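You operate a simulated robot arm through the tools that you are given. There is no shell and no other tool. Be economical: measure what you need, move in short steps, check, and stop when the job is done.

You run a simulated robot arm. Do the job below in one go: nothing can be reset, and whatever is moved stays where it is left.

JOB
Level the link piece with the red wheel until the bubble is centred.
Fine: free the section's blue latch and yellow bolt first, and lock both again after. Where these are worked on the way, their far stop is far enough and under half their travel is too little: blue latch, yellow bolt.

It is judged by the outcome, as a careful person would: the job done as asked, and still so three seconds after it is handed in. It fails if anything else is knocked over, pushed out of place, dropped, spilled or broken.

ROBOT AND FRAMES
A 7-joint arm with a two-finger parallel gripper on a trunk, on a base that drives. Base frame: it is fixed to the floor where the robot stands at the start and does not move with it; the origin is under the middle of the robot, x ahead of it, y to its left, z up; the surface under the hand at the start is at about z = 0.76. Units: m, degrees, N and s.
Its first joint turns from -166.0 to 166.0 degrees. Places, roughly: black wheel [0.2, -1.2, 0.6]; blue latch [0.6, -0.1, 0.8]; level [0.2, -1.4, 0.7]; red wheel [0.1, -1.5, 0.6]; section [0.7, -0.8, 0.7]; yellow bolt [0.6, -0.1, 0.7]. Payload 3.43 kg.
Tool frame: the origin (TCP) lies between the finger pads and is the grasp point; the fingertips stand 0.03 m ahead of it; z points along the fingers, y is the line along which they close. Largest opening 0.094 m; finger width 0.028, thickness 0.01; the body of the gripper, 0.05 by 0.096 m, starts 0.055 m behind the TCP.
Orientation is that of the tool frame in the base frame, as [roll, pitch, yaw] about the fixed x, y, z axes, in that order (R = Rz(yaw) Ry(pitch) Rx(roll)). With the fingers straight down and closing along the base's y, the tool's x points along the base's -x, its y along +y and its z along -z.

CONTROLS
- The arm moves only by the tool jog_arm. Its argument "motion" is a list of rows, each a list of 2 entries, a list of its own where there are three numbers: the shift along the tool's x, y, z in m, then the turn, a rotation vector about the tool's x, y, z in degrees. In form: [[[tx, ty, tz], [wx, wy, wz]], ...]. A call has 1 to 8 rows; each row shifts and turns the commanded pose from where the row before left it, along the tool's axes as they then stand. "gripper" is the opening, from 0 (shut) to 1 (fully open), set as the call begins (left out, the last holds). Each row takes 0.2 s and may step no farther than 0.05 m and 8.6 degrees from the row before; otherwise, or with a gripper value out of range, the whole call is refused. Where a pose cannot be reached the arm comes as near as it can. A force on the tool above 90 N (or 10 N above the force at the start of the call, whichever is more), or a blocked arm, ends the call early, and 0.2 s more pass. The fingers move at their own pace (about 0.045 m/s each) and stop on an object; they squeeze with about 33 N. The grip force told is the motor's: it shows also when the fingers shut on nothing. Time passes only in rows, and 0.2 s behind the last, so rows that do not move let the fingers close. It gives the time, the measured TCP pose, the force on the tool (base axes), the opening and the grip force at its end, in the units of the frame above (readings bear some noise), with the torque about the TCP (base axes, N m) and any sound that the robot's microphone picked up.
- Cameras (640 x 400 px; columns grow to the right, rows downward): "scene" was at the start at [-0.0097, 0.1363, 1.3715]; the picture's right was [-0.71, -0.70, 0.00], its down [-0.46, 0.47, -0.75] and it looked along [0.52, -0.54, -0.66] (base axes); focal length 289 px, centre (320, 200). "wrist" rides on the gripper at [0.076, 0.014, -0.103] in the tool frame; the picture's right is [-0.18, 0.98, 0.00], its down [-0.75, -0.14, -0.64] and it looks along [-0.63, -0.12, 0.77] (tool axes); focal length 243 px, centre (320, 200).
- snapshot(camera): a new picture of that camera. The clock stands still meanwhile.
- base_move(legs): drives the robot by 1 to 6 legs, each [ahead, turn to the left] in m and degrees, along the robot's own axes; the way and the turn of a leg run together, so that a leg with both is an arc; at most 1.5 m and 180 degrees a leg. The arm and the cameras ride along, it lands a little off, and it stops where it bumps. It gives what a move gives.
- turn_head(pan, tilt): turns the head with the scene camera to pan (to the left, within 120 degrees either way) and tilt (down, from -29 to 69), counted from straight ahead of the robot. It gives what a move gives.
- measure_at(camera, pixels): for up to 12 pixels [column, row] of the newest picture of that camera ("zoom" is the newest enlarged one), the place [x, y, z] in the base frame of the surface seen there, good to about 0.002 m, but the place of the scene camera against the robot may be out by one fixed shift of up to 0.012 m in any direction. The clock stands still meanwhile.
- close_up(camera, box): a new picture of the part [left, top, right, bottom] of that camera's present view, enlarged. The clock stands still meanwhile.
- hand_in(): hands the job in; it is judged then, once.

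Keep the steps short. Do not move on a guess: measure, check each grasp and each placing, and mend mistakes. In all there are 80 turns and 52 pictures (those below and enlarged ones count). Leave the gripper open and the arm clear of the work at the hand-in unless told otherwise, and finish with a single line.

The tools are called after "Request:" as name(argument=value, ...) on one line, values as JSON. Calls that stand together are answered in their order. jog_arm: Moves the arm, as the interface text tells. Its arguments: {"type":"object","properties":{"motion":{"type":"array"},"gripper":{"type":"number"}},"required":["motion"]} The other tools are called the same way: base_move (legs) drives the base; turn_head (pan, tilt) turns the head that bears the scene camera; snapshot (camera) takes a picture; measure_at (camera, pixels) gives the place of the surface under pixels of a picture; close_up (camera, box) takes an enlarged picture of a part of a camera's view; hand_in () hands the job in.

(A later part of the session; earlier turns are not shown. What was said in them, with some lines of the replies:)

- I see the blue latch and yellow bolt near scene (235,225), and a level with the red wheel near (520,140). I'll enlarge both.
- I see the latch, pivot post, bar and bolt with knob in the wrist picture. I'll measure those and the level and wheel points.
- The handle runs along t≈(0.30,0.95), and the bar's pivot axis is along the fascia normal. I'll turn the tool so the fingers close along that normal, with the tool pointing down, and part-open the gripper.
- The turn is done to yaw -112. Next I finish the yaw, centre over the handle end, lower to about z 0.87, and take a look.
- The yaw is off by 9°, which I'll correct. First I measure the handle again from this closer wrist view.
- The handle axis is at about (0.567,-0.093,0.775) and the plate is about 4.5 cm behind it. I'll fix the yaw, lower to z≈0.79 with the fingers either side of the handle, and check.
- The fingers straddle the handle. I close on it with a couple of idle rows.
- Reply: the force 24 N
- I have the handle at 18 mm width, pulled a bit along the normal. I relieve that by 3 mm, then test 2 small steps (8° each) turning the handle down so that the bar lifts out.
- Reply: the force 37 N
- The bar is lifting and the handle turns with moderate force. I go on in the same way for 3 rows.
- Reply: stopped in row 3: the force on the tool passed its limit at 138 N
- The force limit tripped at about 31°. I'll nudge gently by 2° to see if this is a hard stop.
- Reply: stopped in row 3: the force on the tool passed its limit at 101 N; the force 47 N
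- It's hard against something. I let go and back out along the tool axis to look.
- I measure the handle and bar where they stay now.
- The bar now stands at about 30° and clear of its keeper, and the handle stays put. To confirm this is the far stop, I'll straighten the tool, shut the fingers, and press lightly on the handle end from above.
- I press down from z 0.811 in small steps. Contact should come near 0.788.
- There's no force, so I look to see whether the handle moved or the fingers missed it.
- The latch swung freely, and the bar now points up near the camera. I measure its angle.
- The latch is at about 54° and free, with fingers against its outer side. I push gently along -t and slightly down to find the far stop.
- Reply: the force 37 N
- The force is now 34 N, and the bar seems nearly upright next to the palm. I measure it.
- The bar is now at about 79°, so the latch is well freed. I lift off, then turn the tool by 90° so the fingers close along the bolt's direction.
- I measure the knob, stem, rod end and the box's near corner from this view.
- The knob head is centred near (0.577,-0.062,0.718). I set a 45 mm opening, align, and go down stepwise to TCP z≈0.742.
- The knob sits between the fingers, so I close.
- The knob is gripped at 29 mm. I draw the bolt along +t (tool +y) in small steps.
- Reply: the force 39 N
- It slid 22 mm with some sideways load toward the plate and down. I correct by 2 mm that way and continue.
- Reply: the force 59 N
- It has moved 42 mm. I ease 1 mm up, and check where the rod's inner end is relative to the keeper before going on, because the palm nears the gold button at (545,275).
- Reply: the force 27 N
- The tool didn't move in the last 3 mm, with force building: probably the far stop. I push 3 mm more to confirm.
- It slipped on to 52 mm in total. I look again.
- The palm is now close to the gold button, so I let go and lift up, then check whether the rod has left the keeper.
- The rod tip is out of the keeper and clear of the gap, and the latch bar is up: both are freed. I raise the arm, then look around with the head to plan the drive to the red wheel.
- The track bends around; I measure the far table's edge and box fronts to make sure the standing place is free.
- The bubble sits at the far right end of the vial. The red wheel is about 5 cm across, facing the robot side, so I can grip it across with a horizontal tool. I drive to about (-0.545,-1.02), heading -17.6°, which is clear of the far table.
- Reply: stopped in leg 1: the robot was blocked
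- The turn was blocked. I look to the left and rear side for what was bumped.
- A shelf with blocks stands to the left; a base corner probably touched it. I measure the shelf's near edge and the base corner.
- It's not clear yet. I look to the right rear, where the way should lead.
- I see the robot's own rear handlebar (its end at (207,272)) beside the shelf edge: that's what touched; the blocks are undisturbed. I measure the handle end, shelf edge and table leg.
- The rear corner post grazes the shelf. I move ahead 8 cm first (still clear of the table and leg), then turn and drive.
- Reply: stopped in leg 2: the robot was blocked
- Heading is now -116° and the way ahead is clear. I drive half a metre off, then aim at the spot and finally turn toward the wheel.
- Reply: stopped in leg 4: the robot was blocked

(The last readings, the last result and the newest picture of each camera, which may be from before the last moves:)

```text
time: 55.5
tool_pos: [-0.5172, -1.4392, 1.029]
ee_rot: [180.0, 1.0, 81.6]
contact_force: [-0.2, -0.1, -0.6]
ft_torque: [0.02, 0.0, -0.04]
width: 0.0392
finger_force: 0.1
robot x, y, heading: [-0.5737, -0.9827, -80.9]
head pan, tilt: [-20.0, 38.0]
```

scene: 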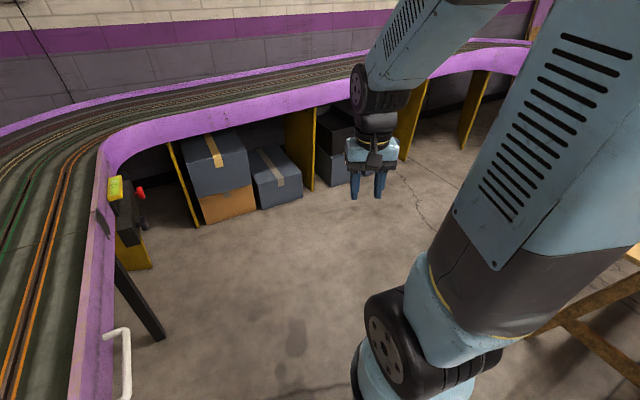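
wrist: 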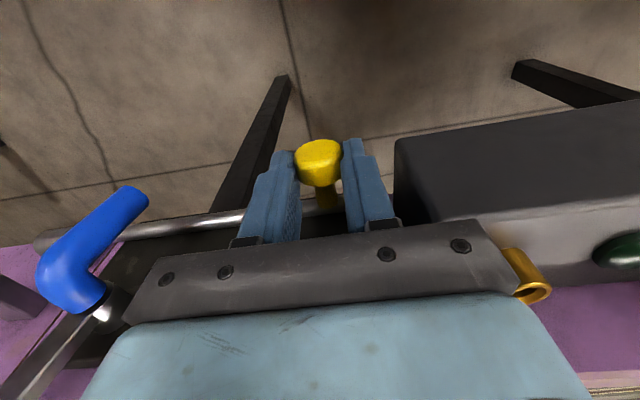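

There's nothing near here, yet it stopped after about 55° again: long turns seem to stop by themselves. I turn the rest in short legs.

Request:
base_move(legs=[[0, 21], [0, 21], [0, 21]])

Request:
snapshot(camera="scene")

```text
time: 59.5
tool_pos: [-0.1504, -1.1673, 1.0304]
ee_rot: [-179.9, 0.9, 140.8]
contact_force: [-0.4, -0.3, -0.1]
ft_torque: [0.02, 0.0, 0.01]
width: 0.0394
finger_force: 0.0
robot x, y, heading: [-0.5963, -1.043, -19.4]
head pan, tilt: [-20.0, 38.0]
stopped in leg 3: the robot was blocked; the commanded pose is now the measured one
```

```text
17 pictures are left
```

scene: 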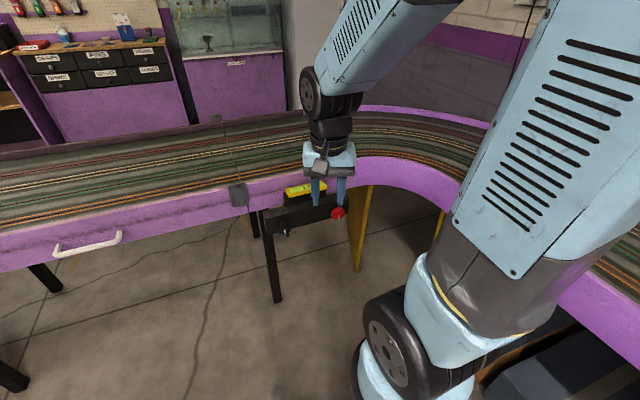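

Good place: the wheel is about 0.8 m ahead. I take a close-up of level and wheel, and measure.

Request:
close_up(camera="scene", box=[270, 175, 366, 235])

Request:
measure_at(camera="zoom", pixels=[[465, 255], [450, 250], [428, 250], [500, 255], [450, 275], [470, 225], [300, 300], [100, 400], [150, 70], [300, 90], [390, 215], [440, 180]])

```text
6.67 times, centred on (318, 205) of scene
```

zoom: 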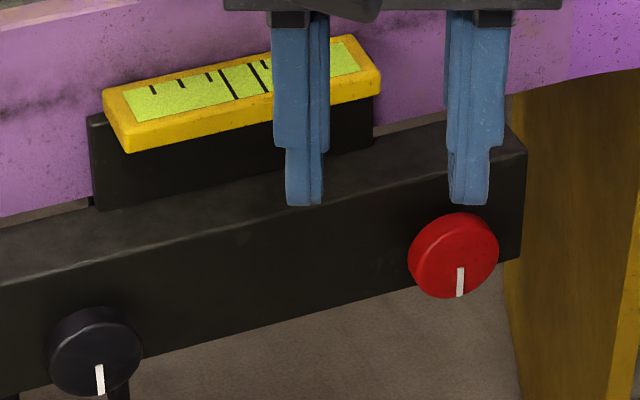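

```text
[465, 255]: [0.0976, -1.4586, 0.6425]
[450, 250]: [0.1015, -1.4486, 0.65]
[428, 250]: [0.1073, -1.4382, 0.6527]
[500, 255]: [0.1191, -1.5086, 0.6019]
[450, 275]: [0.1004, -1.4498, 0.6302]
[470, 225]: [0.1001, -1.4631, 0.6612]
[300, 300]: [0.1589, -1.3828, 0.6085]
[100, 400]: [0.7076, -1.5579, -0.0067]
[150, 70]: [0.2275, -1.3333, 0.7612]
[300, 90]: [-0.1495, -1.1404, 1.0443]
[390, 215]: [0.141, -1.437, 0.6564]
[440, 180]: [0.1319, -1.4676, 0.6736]
```

The wheel's face centre is at about (0.099,-1.456,0.643), ~44 mm across, with its axis along u=(0.953,-0.303). I first align the yaw and move over in front of it, high up.

Request:
jog_arm(motion=[[[0, 0, 0], [0, 0, -7.2]], [[0, 0, 0], [0, 0, -7.2]], [[0, 0, 0], [0, 0, -7.2]], [[-0.033, -0.033, 0], [0, 0, 0]], [[-0.033, -0.033, 0], [0, 0, 0]], [[-0.033, -0.033, 0], [0, 0, 0]], [[-0.033, -0.033, 0], [0, 0, 0]], [[-0.033, -0.033, 0], [0, 0, 0]]], gripper=0.85)

Request:
jog_arm(motion=[[[0, -0.035, 0], [0, -8.2, 0]], [[0, 0, 0], [0, -8.2, 0]], [[0, 0, 0], [0, -8.2, 0]], [[0, 0, 0], [0, -8.2, 0]], [[0, 0, 0], [0, -8.2, 0]], [[0, 0, 0], [0, -8.2, 0]], [[0, 0, 0], [0, -8.2, 0]], [[0, 0, 0], [0, -8.2, 0]]])

Request:
jog_arm(motion=[[[0, 0, 0], [0, -8.2, 0]], [[0, 0, 0], [0, -8.2, 0]], [[0, 0, 0], [0, -8, 0]]])

```text
time: 61.3
tool_pos: [-0.043, -1.3725, 1.0359]
ee_rot: [-179.6, 0.7, 162.4]
contact_force: [-0.6, 0.3, 1.7]
ft_torque: [-0.04, -0.04, -0.02]
width: 0.0799
finger_force: 0.1
robot x, y, heading: [-0.5943, -1.0367, -19.9]
head pan, tilt: [-20.0, 38.0]
```

```text
time: 63.1
tool_pos: [-0.0533, -1.4084, 1.0347]
ee_rot: [-179.0, 66.4, 163.4]
contact_force: [-0.6, 0.2, 0.5]
ft_torque: [0.0, 0.01, -0.03]
width: 0.0797
finger_force: 0.1
robot x, y, heading: [-0.5952, -1.0389, -19.7]
head pan, tilt: [-20.0, 38.0]
```

```text
time: 63.9
tool_pos: [-0.0335, -1.4328, 1.0409]
ee_rot: [-25.7, 89.0, -43.2]
contact_force: [-0.5, -0.1, 0.9]
ft_torque: [0.06, 0.06, 0.0]
width: 0.0798
finger_force: 0.0
out of reach, approached as far as the arm can: row 1, 2, 3
robot x, y, heading: [-0.5988, -1.0386, -19.4]
head pan, tilt: [-20.0, 38.0]
```

Orientation is right now (fingers forward along u, closing along t); position was just limited at this height. I lower in front of the wheel to z≈0.65.

Request:
jog_arm(motion=[[[0.049, 0, 0], [0, 0, 0]], [[0.049, 0, 0], [0, 0, 0]], [[0.049, 0, 0], [0, 0, 0]], [[0.049, 0, 0], [0, 0, 0]], [[0.049, 0, 0], [0, 0, 0]], [[0.049, 0, 0], [0, 0, 0]], [[0.049, 0, 0], [0, 0, 0]], [[0.049, 0, 0], [0, 0, 0]]])

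Request:
snapshot(camera="wrist")

```text
time: 65.7
tool_pos: [-0.0023, -1.4558, 0.6539]
ee_rot: [-30.6, 89.4, -48.2]
contact_force: [0.4, 0.7, 0.6]
ft_torque: [0.0, 0.0, -0.02]
width: 0.08
finger_force: 0.0
out of reach, approached as far as the arm can: row 6, 7, 8
robot x, y, heading: [-0.5972, -1.0358, -19.6]
head pan, tilt: [-20.0, 38.0]
```

```text
15 pictures are left
```

wrist: 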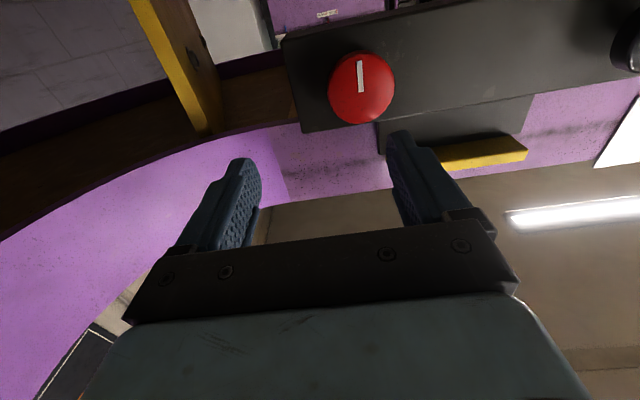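

The wheel is in view at (360,88). I measure it from the wrist camera.

Request:
measure_at(camera="wrist", pixels=[[360, 90], [340, 90], [382, 90], [362, 62], [362, 112], [350, 75], [365, 58], [365, 120], [330, 90], [393, 90], [430, 70], [470, 150]])

```text
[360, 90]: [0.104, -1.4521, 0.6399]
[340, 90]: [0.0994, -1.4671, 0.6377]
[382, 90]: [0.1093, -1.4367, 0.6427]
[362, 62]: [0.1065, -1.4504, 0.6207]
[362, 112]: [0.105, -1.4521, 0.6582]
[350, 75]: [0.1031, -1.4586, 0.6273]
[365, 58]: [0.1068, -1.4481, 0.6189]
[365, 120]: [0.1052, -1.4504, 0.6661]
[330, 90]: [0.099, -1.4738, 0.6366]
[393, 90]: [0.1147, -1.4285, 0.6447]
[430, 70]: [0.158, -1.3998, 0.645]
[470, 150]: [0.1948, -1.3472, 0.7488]
```

Wheel centre: t=-1.3505, z=0.641, face at u=0.539. I centre the hand in front of it before going in.

Request:
jog_arm(motion=[[[0.006, 0.019, 0], [0, 0, 0]], [[0.006, 0.0185, 0], [0, 0, 0]], [[0, 0, 0], [0, 0, 0]]])

```text
time: 66.5
tool_pos: [0.0179, -1.4276, 0.6443]
ee_rot: [-18.7, 89.3, -36.1]
contact_force: [-0.3, -0.3, 0.4]
ft_torque: [-0.01, -0.03, 0.0]
width: 0.0799
finger_force: 0.0
out of reach, approached as far as the arm can: row 1, 2
robot x, y, heading: [-0.5974, -1.036, -19.4]
head pan, tilt: [-20.0, 38.0]
```

Now well placed (t -1.355, z 0.644). I go forward 0.075 m toward the wheel in steps, with small corrections.

Request:
jog_arm(motion=[[[0.002, 0.003, 0.02], [0, 0, 0]], [[0, 0, 0.02], [0, 0, 0]], [[0, 0, 0.02], [0, 0, 0]], [[0, 0, 0.015], [0, 0, 0]], [[0, 0, 0], [0, 0, 0]]])

Request:
snapshot(camera="wrist")

```text
time: 67.7
tool_pos: [0.0883, -1.4542, 0.6457]
ee_rot: [-4.5, 89.3, -21.8]
contact_force: [0.0, 0.4, -0.4]
ft_torque: [0.0, 0.01, 0.0]
width: 0.08
finger_force: 0.0
out of reach, approached as far as the arm can: row 3
robot x, y, heading: [-0.5955, -1.0386, -19.5]
head pan, tilt: [-20.0, 38.0]
```

```text
14 pictures are left
```

wrist: 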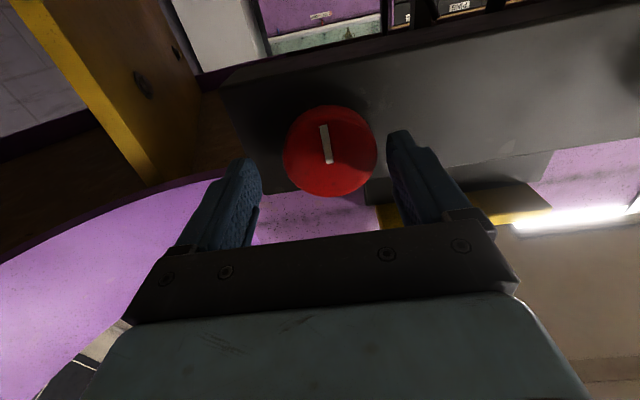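

The wheel is between the fingers. I shift 6 mm along +t and 4 mm down, then close on the rim.

Request:
jog_arm(motion=[[[0.004, 0.006, 0.002], [0, 0, 0]], [[0, 0, 0], [0, 0, 0]]])

Request:
jog_arm(motion=[[[0, 0, 0], [0, 0, 0]], [[0, 0, 0], [0, 0, 0]], [[0, 0, 0], [0, 0, 0]], [[0, 0, 0], [0, 0, 0]]], gripper=0)

Request:
close_up(camera="scene", box=[270, 160, 366, 220])

```text
time: 68.3
tool_pos: [0.09, -1.4561, 0.6445]
ee_rot: [-6.1, 89.4, -23.1]
contact_force: [0.5, 0.5, -0.1]
ft_torque: [0.01, -0.03, 0.03]
width: 0.08
finger_force: 0.0
out of reach, approached as far as the arm can: row 1
robot x, y, heading: [-0.5967, -1.0359, -19.4]
head pan, tilt: [-20.0, 38.0]
```

```text
time: 69.3
tool_pos: [0.0928, -1.4497, 0.6448]
ee_rot: [19.6, 89.3, 3.1]
contact_force: [7.7, 71.2, -1.1]
ft_torque: [0.11, -0.23, 2.07]
width: 0.0534
finger_force: 44.8
robot x, y, heading: [-0.5942, -1.0373, -19.2]
head pan, tilt: [-20.0, 38.0]
```

```text
6.67 times, centred on (318, 190) of scene
```

zoom: 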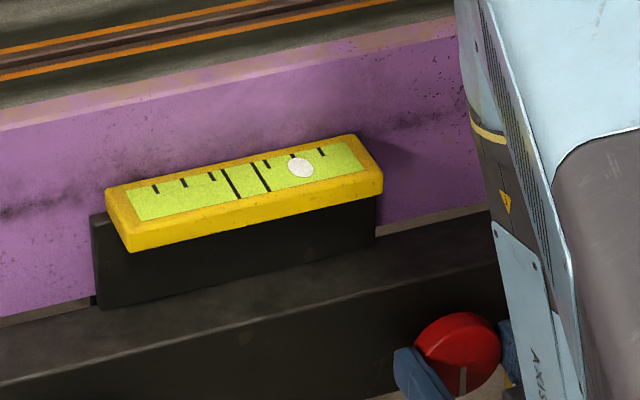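

The wheel is gripped (53 mm) and the bubble is plainly visible from the head camera: it sits right of the two centre lines (at zoom (300,167); centre ≈ (247,180)). I relieve the side load and try turning clockwise by 24°.

Request:
jog_arm(motion=[[[0, 0.004, 0], [0, 0, 0]], [[0, 0.002, 0], [0, 0, 0]], [[0, 0, 0], [0, 0, 8]], [[0, 0, 0], [0, 0, 8]], [[0, 0, 0], [0, 0, 8]], [[0, 0, 0], [0, 0, 0]]])

Request:
close_up(camera="scene", box=[270, 160, 366, 220])

```text
time: 70.7
tool_pos: [0.0922, -1.4514, 0.6444]
ee_rot: [88.3, 66.4, 71.1]
contact_force: [15.3, 41.6, -17.7]
ft_torque: [0.29, 0.68, 1.27]
width: 0.0535
finger_force: 45.2
out of reach, approached as far as the arm can: row 1
robot x, y, heading: [-0.5966, -1.0373, -19.7]
head pan, tilt: [-20.0, 38.0]
```

```text
6.67 times, centred on (318, 190) of scene
```

zoom: 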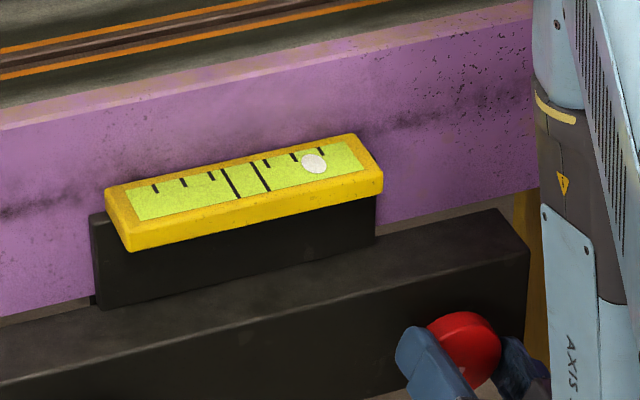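

The bubble went right by 14 px for 24°, so counter-clockwise is the way, about 113° in all. I turn back 64° first.

Request:
jog_arm(motion=[[[0, 0, 0], [0, 0, -8]], [[0, 0, 0], [0, 0, -8]], [[0, 0, 0], [0, 0, -8]], [[0, 0, 0], [0, 0, -8]], [[0, 0, 0], [0, 0, -8]], [[0, 0, 0], [0, 0, -8]], [[0, 0, 0], [0, 0, -8]], [[0, 0, 0], [0, 0, -8]]])

Request:
jog_arm(motion=[[[0, 0, 0], [0, 0, -8]], [[0, 0, 0], [0, 0, -8]], [[0, 0, 0], [0, 0, -8]], [[0, 0, 0], [0, 0, 0]]])

Request:
close_up(camera="scene", box=[270, 160, 366, 220])

```text
time: 71.6
tool_pos: [0.0935, -1.4505, 0.6474]
ee_rot: [-38.1, 89.0, -53.5]
contact_force: [5.0, 14.3, -4.3]
ft_torque: [0.12, 0.02, 0.67]
width: 0.053
finger_force: 44.7
out of reach, approached as far as the arm can: row 3, 4
robot x, y, heading: [-0.5939, -1.0393, -19.4]
head pan, tilt: [-20.0, 38.0]
stopped in row 4: the force on the tool passed its limit at 98 N (the readings are from after the stop); the commanded pose is now the measured one
```

```text
time: 72.0
tool_pos: [0.0942, -1.4497, 0.6492]
ee_rot: [-88.1, 85.3, -101.1]
contact_force: [11.1, 10.3, -8.3]
ft_torque: [0.32, 0.7, 0.8]
width: 0.0529
finger_force: 44.9
out of reach, approached as far as the arm can: row 1
robot x, y, heading: [-0.5966, -1.0409, -19.9]
head pan, tilt: [-20.0, 38.0]
stopped in row 1: the force on the tool passed its limit at 98 N (the readings are from after the stop); the commanded pose is now the measured one
```

```text
6.67 times, centred on (318, 190) of scene
```

zoom: 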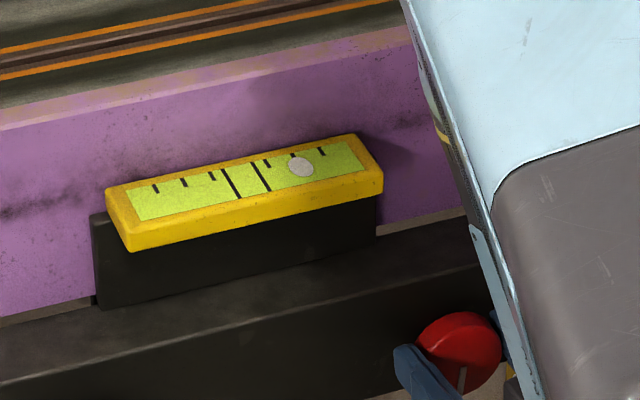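

The arm has a limit at this hand angle going counter-clockwise, while clockwise is free. So I open, turn the hand clockwise by about 112° without the wheel, re-grip, then turn back. I also lower 6 mm to centre on the wheel.

Request:
jog_arm(motion=[[[0, 0, 0], [0, 0, 0]], [[0, 0, 0], [0, 0, 0]], [[0.006, 0.002, 0], [0, 0, 8]], [[0, 0, 0], [0, 0, 8]], [[0, 0, 0], [0, 0, 8]], [[0, 0, 0], [0, 0, 8]], [[0, 0, 0], [0, 0, 8]], [[0, 0, 0], [0, 0, 8]]], gripper=0.8)

Request:
jog_arm(motion=[[[0, 0, 0], [0, 0, 8]], [[0, 0, 0], [0, 0, 8]], [[0, 0, 0], [0, 0, 8]], [[0, 0, 0], [0, 0, 8]], [[0, 0, 0], [0, 0, 8]], [[0, 0, 0], [0, 0, 8]], [[0, 0, 0], [0, 0, 0]]])

Request:
snapshot(camera="wrist")

```text
time: 73.8
tool_pos: [0.0928, -1.452, 0.6437]
ee_rot: [89.6, 46.6, 76.6]
contact_force: [-0.3, -0.1, 0.4]
ft_torque: [0.01, 0.04, -0.01]
width: 0.0753
finger_force: 0.1
robot x, y, heading: [-0.5978, -1.0339, -19.2]
head pan, tilt: [-20.0, 38.0]
```

```text
time: 75.4
tool_pos: [0.0929, -1.4516, 0.6443]
ee_rot: [89.8, -1.4, 76.8]
contact_force: [0.0, -1.1, 0.4]
ft_torque: [-0.01, 0.0, -0.02]
width: 0.0752
finger_force: 0.0
robot x, y, heading: [-0.5959, -1.0392, -19.4]
head pan, tilt: [-20.0, 38.0]
```

```text
10 pictures are left
```

wrist: 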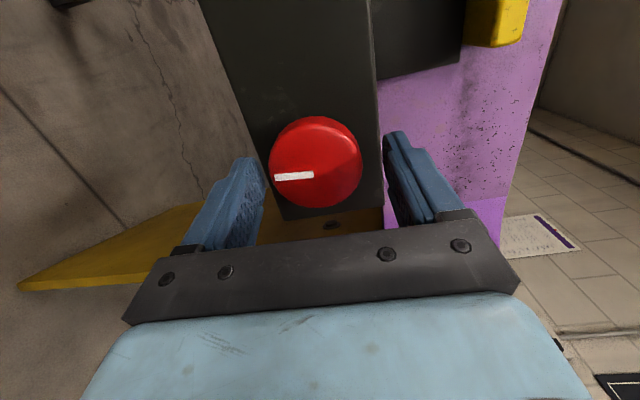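

The fingers now straddle the wheel vertically. I correct the small aim error (4° yaw, a few mm), turn 16° more for margin, and close.

Request:
jog_arm(motion=[[[0.004, -0.003, 0], [0, -4.4, 0]], [[0, 0, 0], [0, 0, 8]], [[0, 0, 0], [0, 0, 8]], [[0, 0, 0], [0, 0, 0]]])

Request:
jog_arm(motion=[[[0, 0, 0], [0, 0, 0]], [[0, 0, 0], [0, 0, 0]], [[0, 0, 0], [0, 0, 0]], [[0, 0, 0], [0, 0, 0]]], gripper=0)

```text
time: 76.4
tool_pos: [0.0955, -1.4481, 0.6415]
ee_rot: [89.9, -17.4, 72.5]
contact_force: [0.5, -0.2, 0.0]
ft_torque: [0.01, 0.01, 0.01]
width: 0.0751
finger_force: 0.0
robot x, y, heading: [-0.5965, -1.039, -19.6]
head pan, tilt: [-20.0, 38.0]
```

```text
time: 77.4
tool_pos: [0.095, -1.449, 0.6415]
ee_rot: [89.6, -17.3, 72.4]
contact_force: [-1.3, -6.4, 20.1]
ft_torque: [-0.19, -0.55, -0.21]
width: 0.0533
finger_force: 45.6
robot x, y, heading: [-0.5926, -1.0389, -19.5]
head pan, tilt: [-20.0, 38.0]
```

Gripped well at 53 mm with a small load. I turn back counter-clockwise by 8° × 8, then check.

Request:
jog_arm(motion=[[[0, 0, 0], [0, 0, -8]], [[0, 0, 0], [0, 0, -8]], [[0, 0, 0], [0, 0, -8]], [[0, 0, 0], [0, 0, -8]], [[0, 0, 0], [0, 0, -8]], [[0, 0, 0], [0, 0, -8]], [[0, 0, 0], [0, 0, -8]], [[0, 0, 0], [0, 0, -8]]])

Request:
close_up(camera="scene", box=[270, 160, 366, 220])

```text
time: 79.2
tool_pos: [0.0947, -1.4493, 0.6416]
ee_rot: [89.9, 46.8, 72.3]
contact_force: [12.1, -22.5, 6.9]
ft_torque: [-0.05, -0.14, -0.77]
width: 0.053
finger_force: 44.9
robot x, y, heading: [-0.5956, -1.0343, -19.4]
head pan, tilt: [-20.0, 38.0]
```

```text
6.67 times, centred on (318, 190) of scene
```

zoom: 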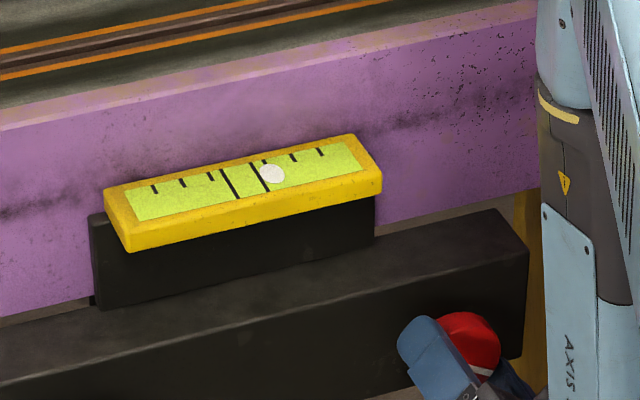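

The bubble moved to (272,174); centre is (245.5,180), so about 60° more. I turn 40° now, short of the arm's limit.

Request:
jog_arm(motion=[[[0, 0, 0], [0, 0, -8]], [[0, 0, 0], [0, 0, -8]], [[0, 0, 0], [0, 0, -8]], [[0, 0, 0], [0, 0, -8]], [[0, 0, 0], [0, 0, -7]], [[0, 0, 0], [0, 0, 0]]])

Request:
jog_arm(motion=[[[0, 0, 0], [0, 0, 0]], [[0, 0, 0], [0, 0, 0]], [[0, 0, 0], [0, 0, 8]], [[0, 0, 0], [0, 0, 8]], [[0, 0, 0], [0, 0, 8]], [[0, 0, 0], [0, 0, 8]], [[0, 0, 0], [0, 0, 8]], [[0, 0, 0], [0, 0, 0]]], gripper=0.8)

Request:
close_up(camera="scene", box=[270, 160, 366, 220])

```text
time: 80.6
tool_pos: [0.0938, -1.4497, 0.6408]
ee_rot: [88.7, 85.8, 71.1]
contact_force: [2.1, -32.4, -1.6]
ft_torque: [0.03, -0.06, -0.58]
width: 0.053
finger_force: 44.5
robot x, y, heading: [-0.5994, -1.0407, -19.7]
head pan, tilt: [-20.0, 38.0]
```

```text
time: 82.4
tool_pos: [0.0941, -1.4473, 0.6416]
ee_rot: [89.8, 45.6, 72.4]
contact_force: [0.8, 0.3, 0.2]
ft_torque: [-0.02, 0.05, 0.0]
width: 0.0749
finger_force: 0.1
robot x, y, heading: [-0.5917, -1.0389, -19.5]
head pan, tilt: [-20.0, 38.0]
```

```text
6.67 times, centred on (318, 190) of scene
```

zoom: 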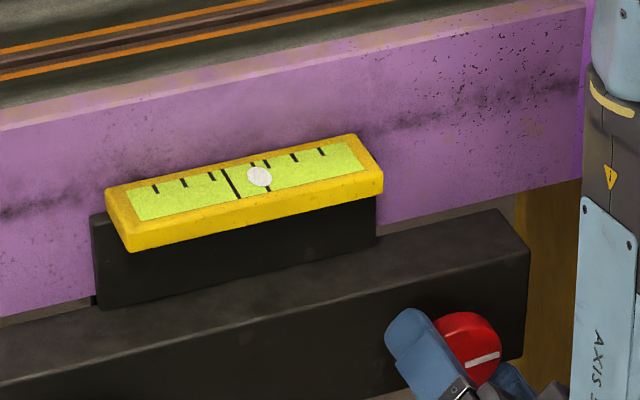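

The bubble is now at (259,177), 13 px from the centre: about 33° more. I re-grip here and turn 32°.

Request:
jog_arm(motion=[[[0, 0, 0], [0, 0, 0]], [[0, 0, 0], [0, 0, 0]], [[0, 0, 0], [0, 0, 0]], [[0, 0, 0], [0, 0, 0]], [[0, 0, 0], [0, 0, -8]], [[0, 0, 0], [0, 0, -8]], [[0, 0, 0], [0, 0, -8]], [[0, 0, 0], [0, 0, -8]]], gripper=0)

Request:
close_up(camera="scene", box=[278, 170, 342, 210])

```text
time: 84.2
tool_pos: [0.0935, -1.4493, 0.6415]
ee_rot: [89.9, 77.9, 72.1]
contact_force: [1.2, -21.2, -18.7]
ft_torque: [0.3, 0.77, -0.85]
width: 0.0533
finger_force: 44.9
robot x, y, heading: [-0.5955, -1.0403, -19.5]
head pan, tilt: [-20.0, 38.0]
```

```text
10.00 times, centred on (310, 190) of scene
```

zoom: 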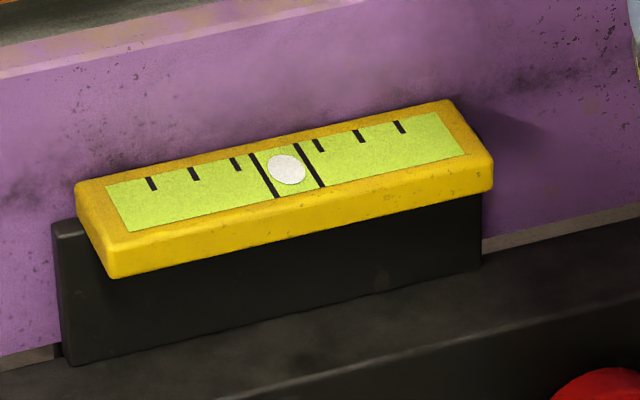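

The bubble is centred between the two lines (about 6 px gap on either side). I open, back off straight, and check that it stays.

Request:
jog_arm(motion=[[[0, 0, 0], [0, 0, 0]], [[0, 0, 0], [0, 0, 0]], [[0, 0, -0.03], [0, 0, 0]], [[0, 0, -0.04], [0, 0, 0]], [[0, 0, -0.04], [0, 0, 0]], [[0, 0, -0.04], [0, 0, 0]], [[0, 0, -0.04], [0, 0, 0]]], gripper=0.8)

Request:
close_up(camera="scene", box=[278, 170, 342, 210])

```text
time: 85.8
tool_pos: [-0.0368, -1.4339, 0.6537]
ee_rot: [92.0, 77.4, 74.3]
contact_force: [-0.3, -0.3, 0.4]
ft_torque: [0.05, -0.01, -0.03]
width: 0.0749
finger_force: 0.1
out of reach, approached as far as the arm can: row 6, 7
robot x, y, heading: [-0.5958, -1.0365, -19.4]
head pan, tilt: [-20.0, 38.0]
```

```text
10.00 times, centred on (310, 190) of scene
```

zoom: 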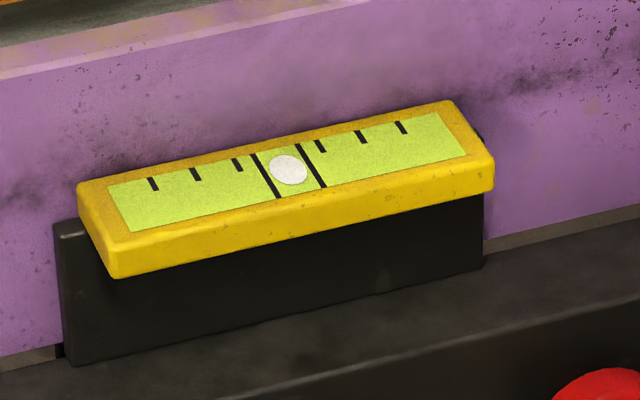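

It's still centred. Now I raise the arm clear and bring the tool back to pointing down.

Request:
jog_arm(motion=[[[-0.049, 0, 0], [0, 0, 0]], [[-0.049, 0, 0], [0, 0, 0]], [[-0.049, 0, 0], [0, 0, 0]], [[-0.049, 0, 0], [0, 0, 0]], [[-0.049, 0, 0], [0, 0, 0]], [[-0.049, 0, 0], [0, 0, 0]], [[-0.049, 0, 0], [0, 0, 0]], [[-0.03, 0, 0], [0, 0, 0]]], gripper=0.55)

Request:
jog_arm(motion=[[[0, 0, 0], [0, 8.2, 0]], [[0, 0, 0], [0, 8.2, 0]], [[0, 0, 0], [0, 8.2, 0]], [[0, 0, 0], [0, 8.2, 0]], [[0, 0, 0], [0, 8.2, 0]], [[0, 0, 0], [0, 8.2, 0]], [[0, 0, 0], [0, 8.2, 0]], [[0, 0, 0], [0, 8.2, 0]]])

Request:
jog_arm(motion=[[[0, 0, 0], [0, 8.2, 0]], [[0, 0, 0], [0, 8.2, 0]], [[0, 0, 0], [0, 7, 0]]])

```text
time: 87.6
tool_pos: [-0.0608, -1.5071, 1.0165]
ee_rot: [89.4, 77.7, 71.8]
contact_force: [0.6, 1.1, -0.4]
ft_torque: [-0.01, 0.03, 0.04]
width: 0.0519
finger_force: 0.0
robot x, y, heading: [-0.5978, -1.0407, -19.6]
head pan, tilt: [-20.0, 38.0]
```

```text
time: 89.4
tool_pos: [-0.0636, -1.5103, 1.015]
ee_rot: [166.5, 23.8, 156.7]
contact_force: [0.3, 0.6, 0.3]
ft_torque: [0.0, -0.02, 0.02]
width: 0.0518
finger_force: 0.0
robot x, y, heading: [-0.5935, -1.0407, -19.5]
head pan, tilt: [-20.0, 38.0]
```

```text
time: 90.2
tool_pos: [-0.0647, -1.5091, 1.0142]
ee_rot: [167.8, 1.0, 162.1]
contact_force: [0.1, -0.9, 0.2]
ft_torque: [0.0, -0.02, 0.0]
width: 0.0517
finger_force: 0.0
robot x, y, heading: [-0.5972, -1.0356, -19.6]
head pan, tilt: [-20.0, 38.0]
```

I straighten the remaining 12° roll and retract the arm closer to the robot before driving.

Request:
jog_arm(motion=[[[0, 0, 0], [6.1, 0, 0]], [[0, 0, 0], [6.1, 0, 0]], [[0.025, 0.04, 0], [0, 0, 0]], [[0.025, 0.04, 0], [0, 0, 0]], [[0.025, 0.04, 0], [0, 0, 0]], [[0.025, 0.04, 0], [0, 0, 0]], [[0.03, 0.039, 0], [0, 0, 0]], [[0.03, 0.039, -0.005], [0, 0, 0]]])

```text
time: 92.0
tool_pos: [-0.1446, -1.2316, 1.018]
ee_rot: [179.8, 1.0, 162.1]
contact_force: [-0.2, -0.5, 0.7]
ft_torque: [0.05, 0.02, -0.03]
width: 0.0518
finger_force: 0.1
robot x, y, heading: [-0.5946, -1.0333, -19.5]
head pan, tilt: [-20.0, 38.0]
```

I drive back toward the latch: first turning in short legs.

Request:
base_move(legs=[[0, 20], [0, 20], [0, 20], [0, 18]])

```text
time: 95.9
tool_pos: [-0.1871, -0.7606, 1.0197]
ee_rot: [179.9, 1.1, -140.1]
contact_force: [-0.7, -0.3, 0.3]
ft_torque: [0.0, 0.0, 0.02]
width: 0.0517
finger_force: 0.0
robot x, y, heading: [-0.5574, -1.0822, 40.3]
head pan, tilt: [-20.0, 38.0]
stopped in leg 3: the robot was blocked; the commanded pose is now the measured one
```

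Request:
base_move(legs=[[0, 21], [0.6, 0]])

```text
time: 100.6
tool_pos: [-0.0533, -0.1153, 1.0187]
ee_rot: [180.0, 1.1, -117.7]
contact_force: [-1.2, 0.1, 0.3]
ft_torque: [0.0, -0.02, 0.0]
width: 0.0516
finger_force: 0.1
robot x, y, heading: [-0.28, -0.556, 62.7]
head pan, tilt: [-20.0, 38.0]
```

Request:
base_move(legs=[[0.45, 0], [0, -20], [0, -20]])

Request:
base_move(legs=[[0, -20]])

```text
time: 105.7
tool_pos: [0.373, 0.0343, 1.021]
ee_rot: [180.0, 1.1, -157.1]
contact_force: [0.2, 0.5, 0.0]
ft_torque: [-0.02, 0.0, -0.02]
width: 0.0516
finger_force: 0.1
robot x, y, heading: [-0.0888, -0.128, 23.2]
head pan, tilt: [-20.0, 38.0]
```

```text
time: 107.3
tool_pos: [0.4036, -0.1339, 1.0195]
ee_rot: [179.9, 1.1, -176.9]
contact_force: [0.0, -0.3, 0.2]
ft_torque: [0.03, 0.01, 0.02]
width: 0.0516
finger_force: 0.0
robot x, y, heading: [-0.0891, -0.1117, 3.4]
head pan, tilt: [-20.0, 38.0]
```

Back near the start. Next I re-lock the bolt: align yaw to 162.4° and move above the knob at about (0.594,-0.013).

Request:
jog_arm(motion=[[[0, 0, 0], [0, 0, 7]], [[0, 0, 0], [0, 0, 7]], [[0, 0, 0], [0, 0, 6.7]], [[-0.029, 0.0347, 0], [0, 0, 0]], [[-0.029, 0.0347, 0], [0, 0, 0]], [[-0.029, 0.0347, 0], [0, 0, 0]], [[-0.029, 0.0347, 0], [0, 0, 0]], [[-0.029, 0.0347, 0], [0, 0, 0]]], gripper=0.43)

Request:
jog_arm(motion=[[[0, 0, 0.05], [0, 0, 0]], [[0, 0, 0.05], [0, 0, 0]], [[0, 0, 0.05], [0, 0, 0]], [[0, 0, 0], [0, 0, 0]]])

Request:
snapshot(camera="wrist")

```text
time: 109.1
tool_pos: [0.5958, -0.0112, 1.0256]
ee_rot: [179.5, 1.1, 162.3]
contact_force: [-0.5, -0.5, 1.1]
ft_torque: [0.03, -0.04, -0.01]
width: 0.0404
finger_force: 0.1
robot x, y, heading: [-0.0955, -0.1072, 3.3]
head pan, tilt: [-20.0, 38.0]
```

```text
time: 110.1
tool_pos: [0.5991, -0.0105, 0.8747]
ee_rot: [179.5, 1.0, 162.3]
contact_force: [-0.8, -0.3, 0.0]
ft_torque: [0.01, -0.04, -0.02]
width: 0.0404
finger_force: 0.1
robot x, y, heading: [-0.0909, -0.1068, 3.4]
head pan, tilt: [-20.0, 38.0]
```

```text
5 pictures are left
```

wrist: 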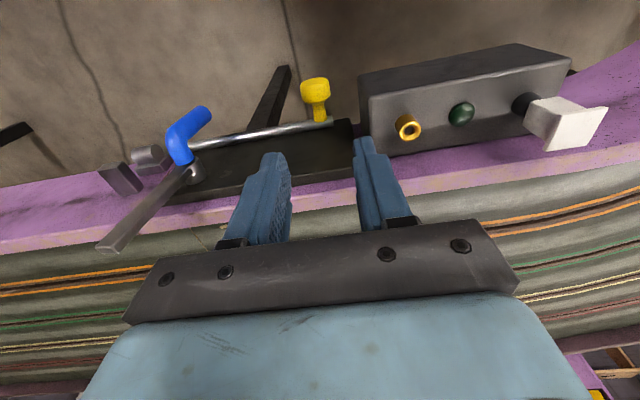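

I measure the knob, the latch bar and handle in this view.

Request:
measure_at(camera="wrist", pixels=[[315, 95], [303, 90], [328, 92], [315, 83], [319, 112], [407, 117], [180, 145], [202, 115], [145, 215], [110, 243], [192, 172], [120, 180]])

```text
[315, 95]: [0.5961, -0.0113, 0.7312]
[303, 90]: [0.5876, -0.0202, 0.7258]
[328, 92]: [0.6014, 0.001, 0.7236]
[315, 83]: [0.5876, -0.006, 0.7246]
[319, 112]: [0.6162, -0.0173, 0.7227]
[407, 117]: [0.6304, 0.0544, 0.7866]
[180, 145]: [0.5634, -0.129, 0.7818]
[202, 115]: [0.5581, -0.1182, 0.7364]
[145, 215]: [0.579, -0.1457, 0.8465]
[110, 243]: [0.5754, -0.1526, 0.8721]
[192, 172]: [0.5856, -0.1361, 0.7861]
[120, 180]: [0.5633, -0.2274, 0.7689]
```

The knob is at about (0.593,-0.010,0.718). I adjust, descend to z≈0.743, and close.

Request:
jog_arm(motion=[[[0.0066, -0.002, 0], [0, 0, 0]], [[0, 0, 0.045], [0, 0, 0]], [[0, 0, 0.045], [0, 0, 0]], [[0, 0, 0.03], [0, 0, 0]], [[0, 0, 0.011], [0, 0, 0]], [[0, 0, 0], [0, 0, 0]]])

Request:
jog_arm(motion=[[[0, 0, 0], [0, 0, 0]], [[0, 0, 0], [0, 0, 0]], [[0, 0, 0], [0, 0, 0]]], gripper=0)

```text
time: 111.5
tool_pos: [0.5936, -0.0135, 0.7425]
ee_rot: [179.5, 1.0, 162.4]
contact_force: [-0.3, 0.6, -0.4]
ft_torque: [-0.01, 0.0, 0.04]
width: 0.0402
finger_force: 0.1
robot x, y, heading: [-0.0904, -0.1084, 3.5]
head pan, tilt: [-20.0, 38.0]
```

```text
time: 112.3
tool_pos: [0.5959, -0.012, 0.7437]
ee_rot: [179.6, 0.9, 162.5]
contact_force: [0.7, 2.9, -2.7]
ft_torque: [0.07, -0.05, 0.01]
width: 0.0289
finger_force: 45.2
robot x, y, heading: [-0.0919, -0.1113, 3.4]
head pan, tilt: [-20.0, 38.0]
```

Gripped. I push the bolt home along -t by about 53 mm.

Request:
jog_arm(motion=[[[0, -0.0075, 0], [0, 0, 0]], [[0, -0.0075, 0], [0, 0, 0]], [[0, -0.0075, 0], [0, 0, 0]], [[0, -0.0075, 0], [0, 0, 0]], [[0, -0.0075, 0], [0, 0, 0]], [[0, -0.0075, 0], [0, 0, 0]], [[0, -0.006, 0], [0, 0, 0]]])

```text
time: 113.9
tool_pos: [0.5788, -0.0609, 0.7429]
ee_rot: [179.5, 1.1, 162.3]
contact_force: [1.5, 0.1, -13.0]
ft_torque: [0.0, 0.29, -0.13]
width: 0.0288
finger_force: 45.3
robot x, y, heading: [-0.0918, -0.1053, 3.4]
head pan, tilt: [-20.0, 38.0]
```

It's nearly at the old place, and free. A few more small steps to reach its stop.

Request:
jog_arm(motion=[[[0, -0.003, 0], [0, 0, 0]], [[0, -0.002, 0], [0, 0, 0]], [[0, -0.002, 0], [0, 0, 0]], [[0, 0, 0], [0, 0, 0]]])

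```text
time: 114.9
tool_pos: [0.5777, -0.0631, 0.7427]
ee_rot: [179.4, 1.3, 162.6]
contact_force: [8.5, 35.6, 4.7]
ft_torque: [1.11, -0.32, 0.3]
width: 0.0289
finger_force: 45.1
robot x, y, heading: [-0.0884, -0.1077, 3.4]
head pan, tilt: [-20.0, 38.0]
```

The bolt is hard on its stop (36 N). I release, lift up to z≈0.94, and turn the hand 90° for the latch.

Request:
jog_arm(motion=[[[0, 0.002, 0], [0, 0, 0]], [[0, 0, 0], [0, 0, 0]], [[0, 0, -0.05], [0, 0, 0]], [[0, 0, -0.05], [0, 0, 0]], [[0, 0.02, -0.05], [0, 0, 0]], [[0, 0, -0.05], [0, 0, -8.5]], [[0, 0, 0], [0, 0, -8.5]], [[0, 0, 0], [0, 0, -8.5]]], gripper=0.43)

Request:
jog_arm(motion=[[[0, 0, 0], [0, 0, -8.5]], [[0, 0, 0], [0, 0, -8.5]], [[0, 0, 0], [0, 0, -8.5]], [[0, 0, 0], [0, 0, -8.5]], [[0, 0, 0], [0, 0, -8.5]], [[0, 0, 0], [0, 0, -8.5]], [[0, 0, 0], [0, 0, -8.5]], [[0, 0, 0], [0, 0, -5]]], gripper=0)

```text
refused: row 5 steps farther than a row can; nothing moved
```

```text
time: 116.7
tool_pos: [0.5666, -0.0671, 0.7407]
ee_rot: [-180.0, 0.0, -133.2]
contact_force: [-17.7, 8.2, 3.4]
ft_torque: [-0.5, -1.21, 0.15]
width: 0.0
finger_force: 33.1
robot x, y, heading: [-0.089, -0.1105, 3.2]
head pan, tilt: [-20.0, 38.0]
stopped in row 8: the force on the tool passed its limit at 91 N (the readings are from after the stop); the commanded pose is now the measured one
```

My first call was refused (a step too long), so the hand turned in place and slipped off the knob. The fingers are now shut in front of it. I lift straight up carefully and look at the state.

Request:
jog_arm(motion=[[[0, 0.004, -0.005], [0, 0, 0]], [[0, 0, -0.04], [0, 0, 0]], [[0, 0, -0.045], [0, 0, 0]], [[0, 0, -0.045], [0, 0, 0]], [[0, 0, -0.045], [0, 0, 0]], [[0, 0, -0.02], [0, 0, 0]]])

Request:
snapshot(camera="wrist")

```text
time: 118.1
tool_pos: [0.5609, -0.0658, 0.9404]
ee_rot: [-179.9, 0.1, -133.3]
contact_force: [0.8, 0.3, 0.1]
ft_torque: [0.01, -0.01, 0.0]
width: 0.0
finger_force: 33.7
robot x, y, heading: [-0.0879, -0.1111, 3.3]
head pan, tilt: [-20.0, 38.0]
```

```text
4 pictures are left
```

wrist: 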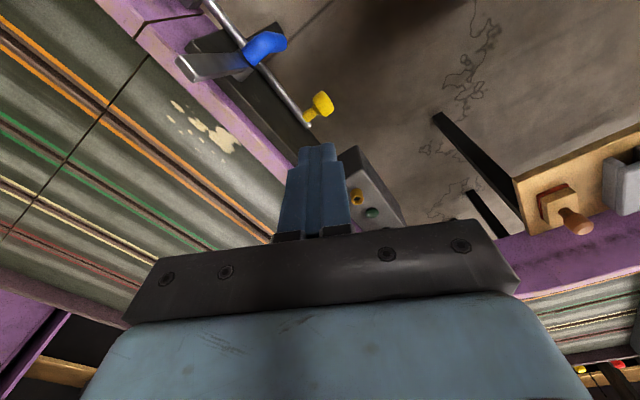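

I measure the knob and bar to see whether the bolt stayed home.

Request:
measure_at(camera="wrist", pixels=[[322, 104], [327, 97], [310, 113], [307, 120], [266, 42], [280, 40], [215, 67], [190, 68], [240, 60], [248, 55]])

```text
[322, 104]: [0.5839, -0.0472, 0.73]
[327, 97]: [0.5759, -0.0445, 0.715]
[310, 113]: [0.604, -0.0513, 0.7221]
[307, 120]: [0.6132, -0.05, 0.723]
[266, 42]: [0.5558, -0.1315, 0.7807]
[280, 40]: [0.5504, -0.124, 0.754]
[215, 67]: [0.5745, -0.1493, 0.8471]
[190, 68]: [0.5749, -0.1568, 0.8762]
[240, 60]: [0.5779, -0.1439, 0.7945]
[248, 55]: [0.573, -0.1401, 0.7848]
```

The bolt was drawn back about 17 mm by that slip. I'll turn the hand to yaw 162.5 with the fingers shut, lower on the knob's +t side, and push it home.

Request:
jog_arm(motion=[[[0, 0, 0], [0, 0, 8.05]], [[0, 0, 0], [0, 0, 8.05]], [[0, 0, 0], [0, 0, 8.05]], [[0, 0, 0], [0, 0, 8.05]], [[0, 0, 0], [0, 0, 8.05]], [[0, 0, 0], [0, 0, 8.05]], [[0, 0, 0], [0, 0, 8.05]], [[0, 0, 0], [0, 0, 8.05]]])

Request:
jog_arm(motion=[[[-0.007, 0.0306, 0], [0, 0, 0]], [[-0.0068, 0.0307, 0], [0, 0, 0]], [[0, 0, 0.04], [0, 0, 0]], [[0, 0, 0.04], [0, 0, 0]], [[0, 0, 0], [0, 0, 0]]])

```text
time: 119.9
tool_pos: [0.5649, -0.067, 0.9407]
ee_rot: [-179.9, 0.3, 162.1]
contact_force: [-0.8, 0.2, -1.2]
ft_torque: [0.0, 0.01, 0.01]
width: 0.0003
finger_force: 33.0
robot x, y, heading: [-0.0869, -0.1087, 3.2]
head pan, tilt: [-20.0, 38.0]
```

```text
time: 121.1
tool_pos: [0.5961, -0.0153, 0.8628]
ee_rot: [-179.9, 0.0, 162.3]
contact_force: [-1.2, -0.5, 0.8]
ft_torque: [0.03, 0.01, 0.0]
width: 0.0001
finger_force: 33.1
robot x, y, heading: [-0.093, -0.1067, 3.3]
head pan, tilt: [-20.0, 38.0]
```

Request:
jog_arm(motion=[[[0.004, 0.003, 0], [0, 0, 0]], [[0, 0, 0.04], [0, 0, 0]], [[0, 0, 0.04], [0, 0, 0]], [[0, 0, 0.025], [0, 0, 0]], [[0, 0, 0.015], [0, 0, 0]], [[0, 0, 0], [0, 0, 0]]])

```text
time: 122.5
tool_pos: [0.5946, -0.0106, 0.7399]
ee_rot: [180.0, 0.2, 162.3]
contact_force: [-2.8, -1.5, 13.8]
ft_torque: [-0.31, -0.75, -0.15]
width: 0.0001
finger_force: 33.0
robot x, y, heading: [-0.0895, -0.1081, 3.6]
head pan, tilt: [-20.0, 38.0]
```

There's a light upward contact (14 N), so I raise 5 mm, then push along -t toward the knob in small steps.

Request:
jog_arm(motion=[[[0.002, 0, -0.005], [0, 0, 0]], [[0, -0.008, 0], [0, 0, 0]], [[0, -0.006, 0], [0, 0, 0]], [[0, -0.006, 0], [0, 0, 0]], [[0, -0.005, 0], [0, 0, 0]]])

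```text
time: 123.7
tool_pos: [0.584, -0.0314, 0.7459]
ee_rot: [-180.0, 0.1, 162.4]
contact_force: [-0.1, -0.2, -1.2]
ft_torque: [0.01, 0.05, 0.01]
width: 0.0002
finger_force: 32.9
robot x, y, heading: [-0.0911, -0.1055, 3.2]
head pan, tilt: [-20.0, 38.0]
```

Request:
jog_arm(motion=[[[0, -0.004, 0], [0, 0, 0]], [[0, -0.003, 0], [0, 0, 0]], [[0, -0.003, 0], [0, 0, 0]], [[0, -0.002, 0], [0, 0, 0]], [[0, 0, 0], [0, 0, 0]]])

```text
time: 124.9
tool_pos: [0.5809, -0.0425, 0.7458]
ee_rot: [179.9, 0.2, 162.4]
contact_force: [6.1, 24.8, -4.1]
ft_torque: [0.84, -0.17, 0.23]
width: 0.0001
finger_force: 32.6
robot x, y, heading: [-0.09, -0.1108, 3.3]
head pan, tilt: [-20.0, 38.0]
```

Force 25 N builds near the expected home place. One more 3 mm to confirm the stop.

Request:
jog_arm(motion=[[[0, -0.003, 0], [0, 0, 0]], [[0, 0, 0], [0, 0, 0]]])

```text
time: 125.5
tool_pos: [0.5801, -0.0423, 0.7456]
ee_rot: [180.0, 0.3, 162.6]
contact_force: [14.7, 54.0, 4.5]
ft_torque: [1.6, -0.44, 0.56]
width: 0.0
finger_force: 32.6
robot x, y, heading: [-0.0908, -0.1125, 3.3]
head pan, tilt: [-20.0, 38.0]
```

The bolt is at its stop. I back off, lift, and move above the +t side of the upright latch bar.

Request:
jog_arm(motion=[[[0, 0.008, 0], [0, 0, 0]], [[0, 0, -0.05], [0, 0, 0]], [[0, 0, -0.05], [0, 0, 0]], [[0, 0, -0.05], [0, 0, 0]], [[0, 0, -0.045], [0, 0, 0]], [[-0.012, -0.034, 0], [0, 0, 0]], [[-0.0124, -0.0343, 0], [0, 0, 0]]])

```text
time: 127.1
tool_pos: [0.5815, -0.1123, 0.9407]
ee_rot: [180.0, 0.1, 162.3]
contact_force: [0.7, 0.4, -0.1]
ft_torque: [-0.01, -0.01, -0.01]
width: 0.0004
finger_force: 33.2
robot x, y, heading: [-0.0906, -0.108, 3.4]
head pan, tilt: [-20.0, 38.0]
```

Now at t=0.069, u=0.588. I go down to z 0.85 and push the bar over along -t.

Request:
jog_arm(motion=[[[0, 0.004, 0.045], [0, 0, 0]], [[0, 0, 0.045], [0, 0, 0]], [[0, -0.015, 0], [0, 0, 0]], [[0, -0.015, 0], [0, 0, 0]], [[0, -0.015, 0], [0, 0, 0]], [[0, -0.015, 0], [0, 0, 0]], [[0, -0.015, 0], [0, 0, 0]]])

```text
time: 128.7
tool_pos: [0.5639, -0.1794, 0.8525]
ee_rot: [180.0, 0.2, 162.3]
contact_force: [-0.1, -0.6, 1.0]
ft_torque: [-0.01, -0.01, -0.01]
width: 0.0
finger_force: 33.0
robot x, y, heading: [-0.0891, -0.1109, 3.5]
head pan, tilt: [-20.0, 38.0]
```

No resistance; the bar should now lean under the fingertips. I press down in small steps; the seat is expected at about z 0.815.

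Request:
jog_arm(motion=[[[0, 0, 0.012], [0, 0, 0]], [[0, 0, 0.012], [0, 0, 0]], [[0, 0, 0.008], [0, 0, 0]], [[0, 0, 0.004], [0, 0, 0]], [[0, 0, 0.003], [0, 0, 0]], [[0, 0, 0], [0, 0, 0]]])

Request:
snapshot(camera="wrist")

```text
time: 130.1
tool_pos: [0.5629, -0.178, 0.8142]
ee_rot: [179.9, 0.3, 162.3]
contact_force: [-6.7, 1.2, 39.2]
ft_torque: [0.13, -0.05, -0.01]
width: 0.0
finger_force: 32.9
robot x, y, heading: [-0.0921, -0.1085, 3.3]
head pan, tilt: [-20.0, 38.0]
```

```text
3 pictures are left
```

wrist: 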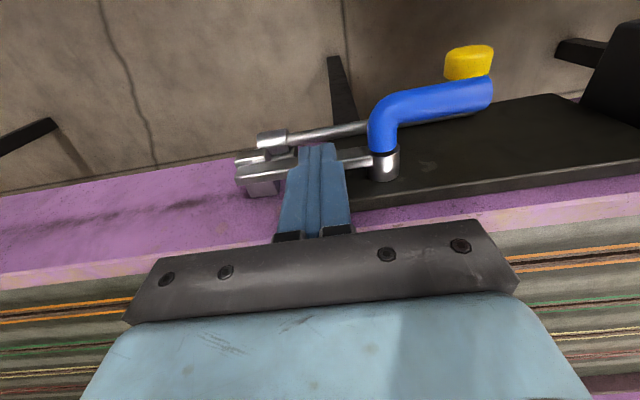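

The bar lies in its keeper with a firm stop (39 N), and the bolt sits in its ring. I lift clear, retract and open the gripper, then check.

Request:
jog_arm(motion=[[[0, 0, -0.04], [0, 0, 0]], [[0, 0, -0.05], [0, 0, 0]], [[0, 0.02, -0.045], [0, 0, 0]], [[0.04, 0.02, 0], [0, 0, 0]], [[0.04, 0.02, 0], [0, 0, 0]]], gripper=0)

Request:
snapshot(camera="wrist")

Request:
measure_at(camera="wrist", pixels=[[445, 95], [385, 118], [460, 63], [440, 50], [250, 165], [270, 140], [488, 93], [350, 130], [300, 140]])

```text
time: 131.3
tool_pos: [0.5005, -0.0976, 0.9481]
ee_rot: [180.0, 0.0, 162.2]
contact_force: [-0.1, -0.7, -0.3]
ft_torque: [-0.01, -0.01, 0.0]
width: 0.0003
finger_force: 32.9
robot x, y, heading: [-0.087, -0.111, 3.3]
head pan, tilt: [-20.0, 38.0]
```

```text
2 pictures are left
```

wrist: 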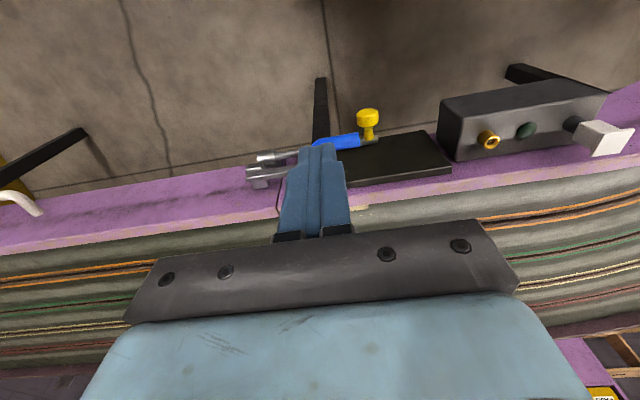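

```text
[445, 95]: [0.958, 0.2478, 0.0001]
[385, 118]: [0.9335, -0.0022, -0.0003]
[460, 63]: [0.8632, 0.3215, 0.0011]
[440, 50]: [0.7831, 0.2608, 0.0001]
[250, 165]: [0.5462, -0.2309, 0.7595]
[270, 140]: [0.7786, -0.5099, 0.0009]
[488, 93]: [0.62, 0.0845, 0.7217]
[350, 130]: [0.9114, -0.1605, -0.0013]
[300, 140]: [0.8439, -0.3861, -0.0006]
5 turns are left
```

I have few turns left. I measure knob and latch now, open the gripper, and view the bubble once with the head.

Request:
measure_at(camera="wrist", pixels=[[367, 118], [369, 136], [377, 139], [350, 142], [325, 144], [285, 170], [250, 175], [265, 158]])

Request:
jog_arm(motion=[[[0, 0, -0.03], [0, 0, 0]], [[0, 0, 0], [0, 0, 0]], [[0, 0, 0], [0, 0, 0]], [[0, 0, 0], [0, 0, 0]], [[0, 0, 0], [0, 0, 0]]], gripper=1)

Request:
turn_head(pan=-85, tilt=27)

Request:
close_up(camera="scene", box=[240, 140, 400, 240])

```text
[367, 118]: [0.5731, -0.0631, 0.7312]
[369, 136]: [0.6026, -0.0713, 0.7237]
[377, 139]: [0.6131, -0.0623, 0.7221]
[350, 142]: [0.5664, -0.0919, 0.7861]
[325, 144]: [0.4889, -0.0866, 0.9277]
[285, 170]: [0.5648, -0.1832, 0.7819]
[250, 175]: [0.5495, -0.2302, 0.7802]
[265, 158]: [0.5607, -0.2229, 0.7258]
```

```text
time: 132.5
tool_pos: [0.5009, -0.0963, 0.9804]
ee_rot: [180.0, 0.1, 162.2]
contact_force: [0.1, -0.7, -0.7]
ft_torque: [-0.01, -0.01, 0.01]
width: 0.094
finger_force: 0.0
robot x, y, heading: [-0.0899, -0.1119, 3.9]
head pan, tilt: [-20.0, 38.0]
```

```text
time: 133.9
tool_pos: [0.4998, -0.0973, 0.9797]
ee_rot: [180.0, 0.3, 162.3]
contact_force: [-0.4, 0.3, 0.4]
ft_torque: [0.01, 0.02, 0.0]
width: 0.0938
finger_force: 0.0
robot x, y, heading: [-0.0893, -0.112, 3.6]
head pan, tilt: [-85.0, 27.0]
```

```text
4.00 times, centred on (320, 190) of scene
4 turns are left
```

zoom: 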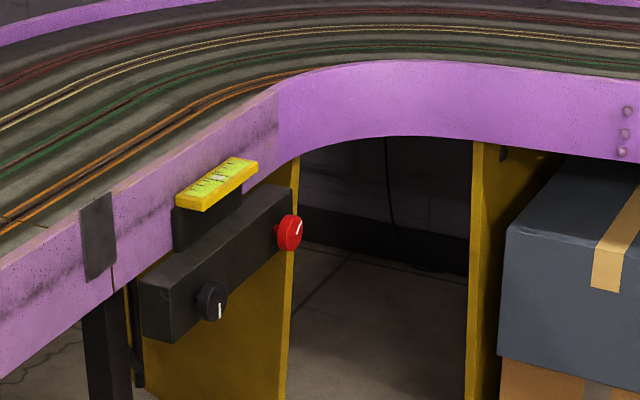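

The latch bar is seated level (z 0.780–0.782), with its handle back where it began. The bolt's stem and rod end match their starting places to a few millimetres. The bubble still sits between the centre lines. One last enlarged look at the bubble uses the final picture.

Request:
close_up(camera="scene", box=[282, 176, 306, 194])

```text
16.00 times, centred on (294, 185) of scene
3 turns are left
```

zoom: 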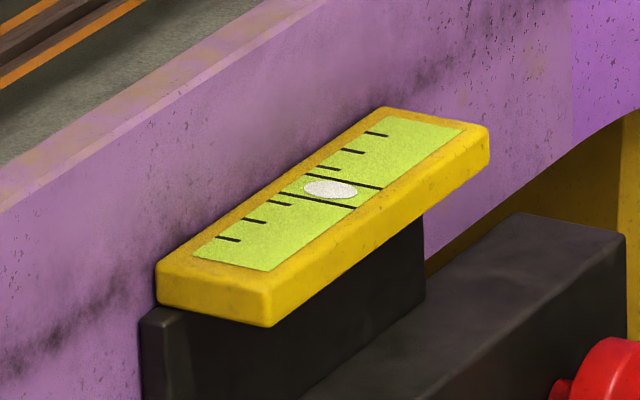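

The bubble is centred between the lines, both locks are home, and the gripper is open and clear. I hand in.

Request:
hand_in()

```text
The job is handed in.
```

The link piece is level with the bubble centred, the blue latch and yellow bolt are both locked again, and the job is handed in.
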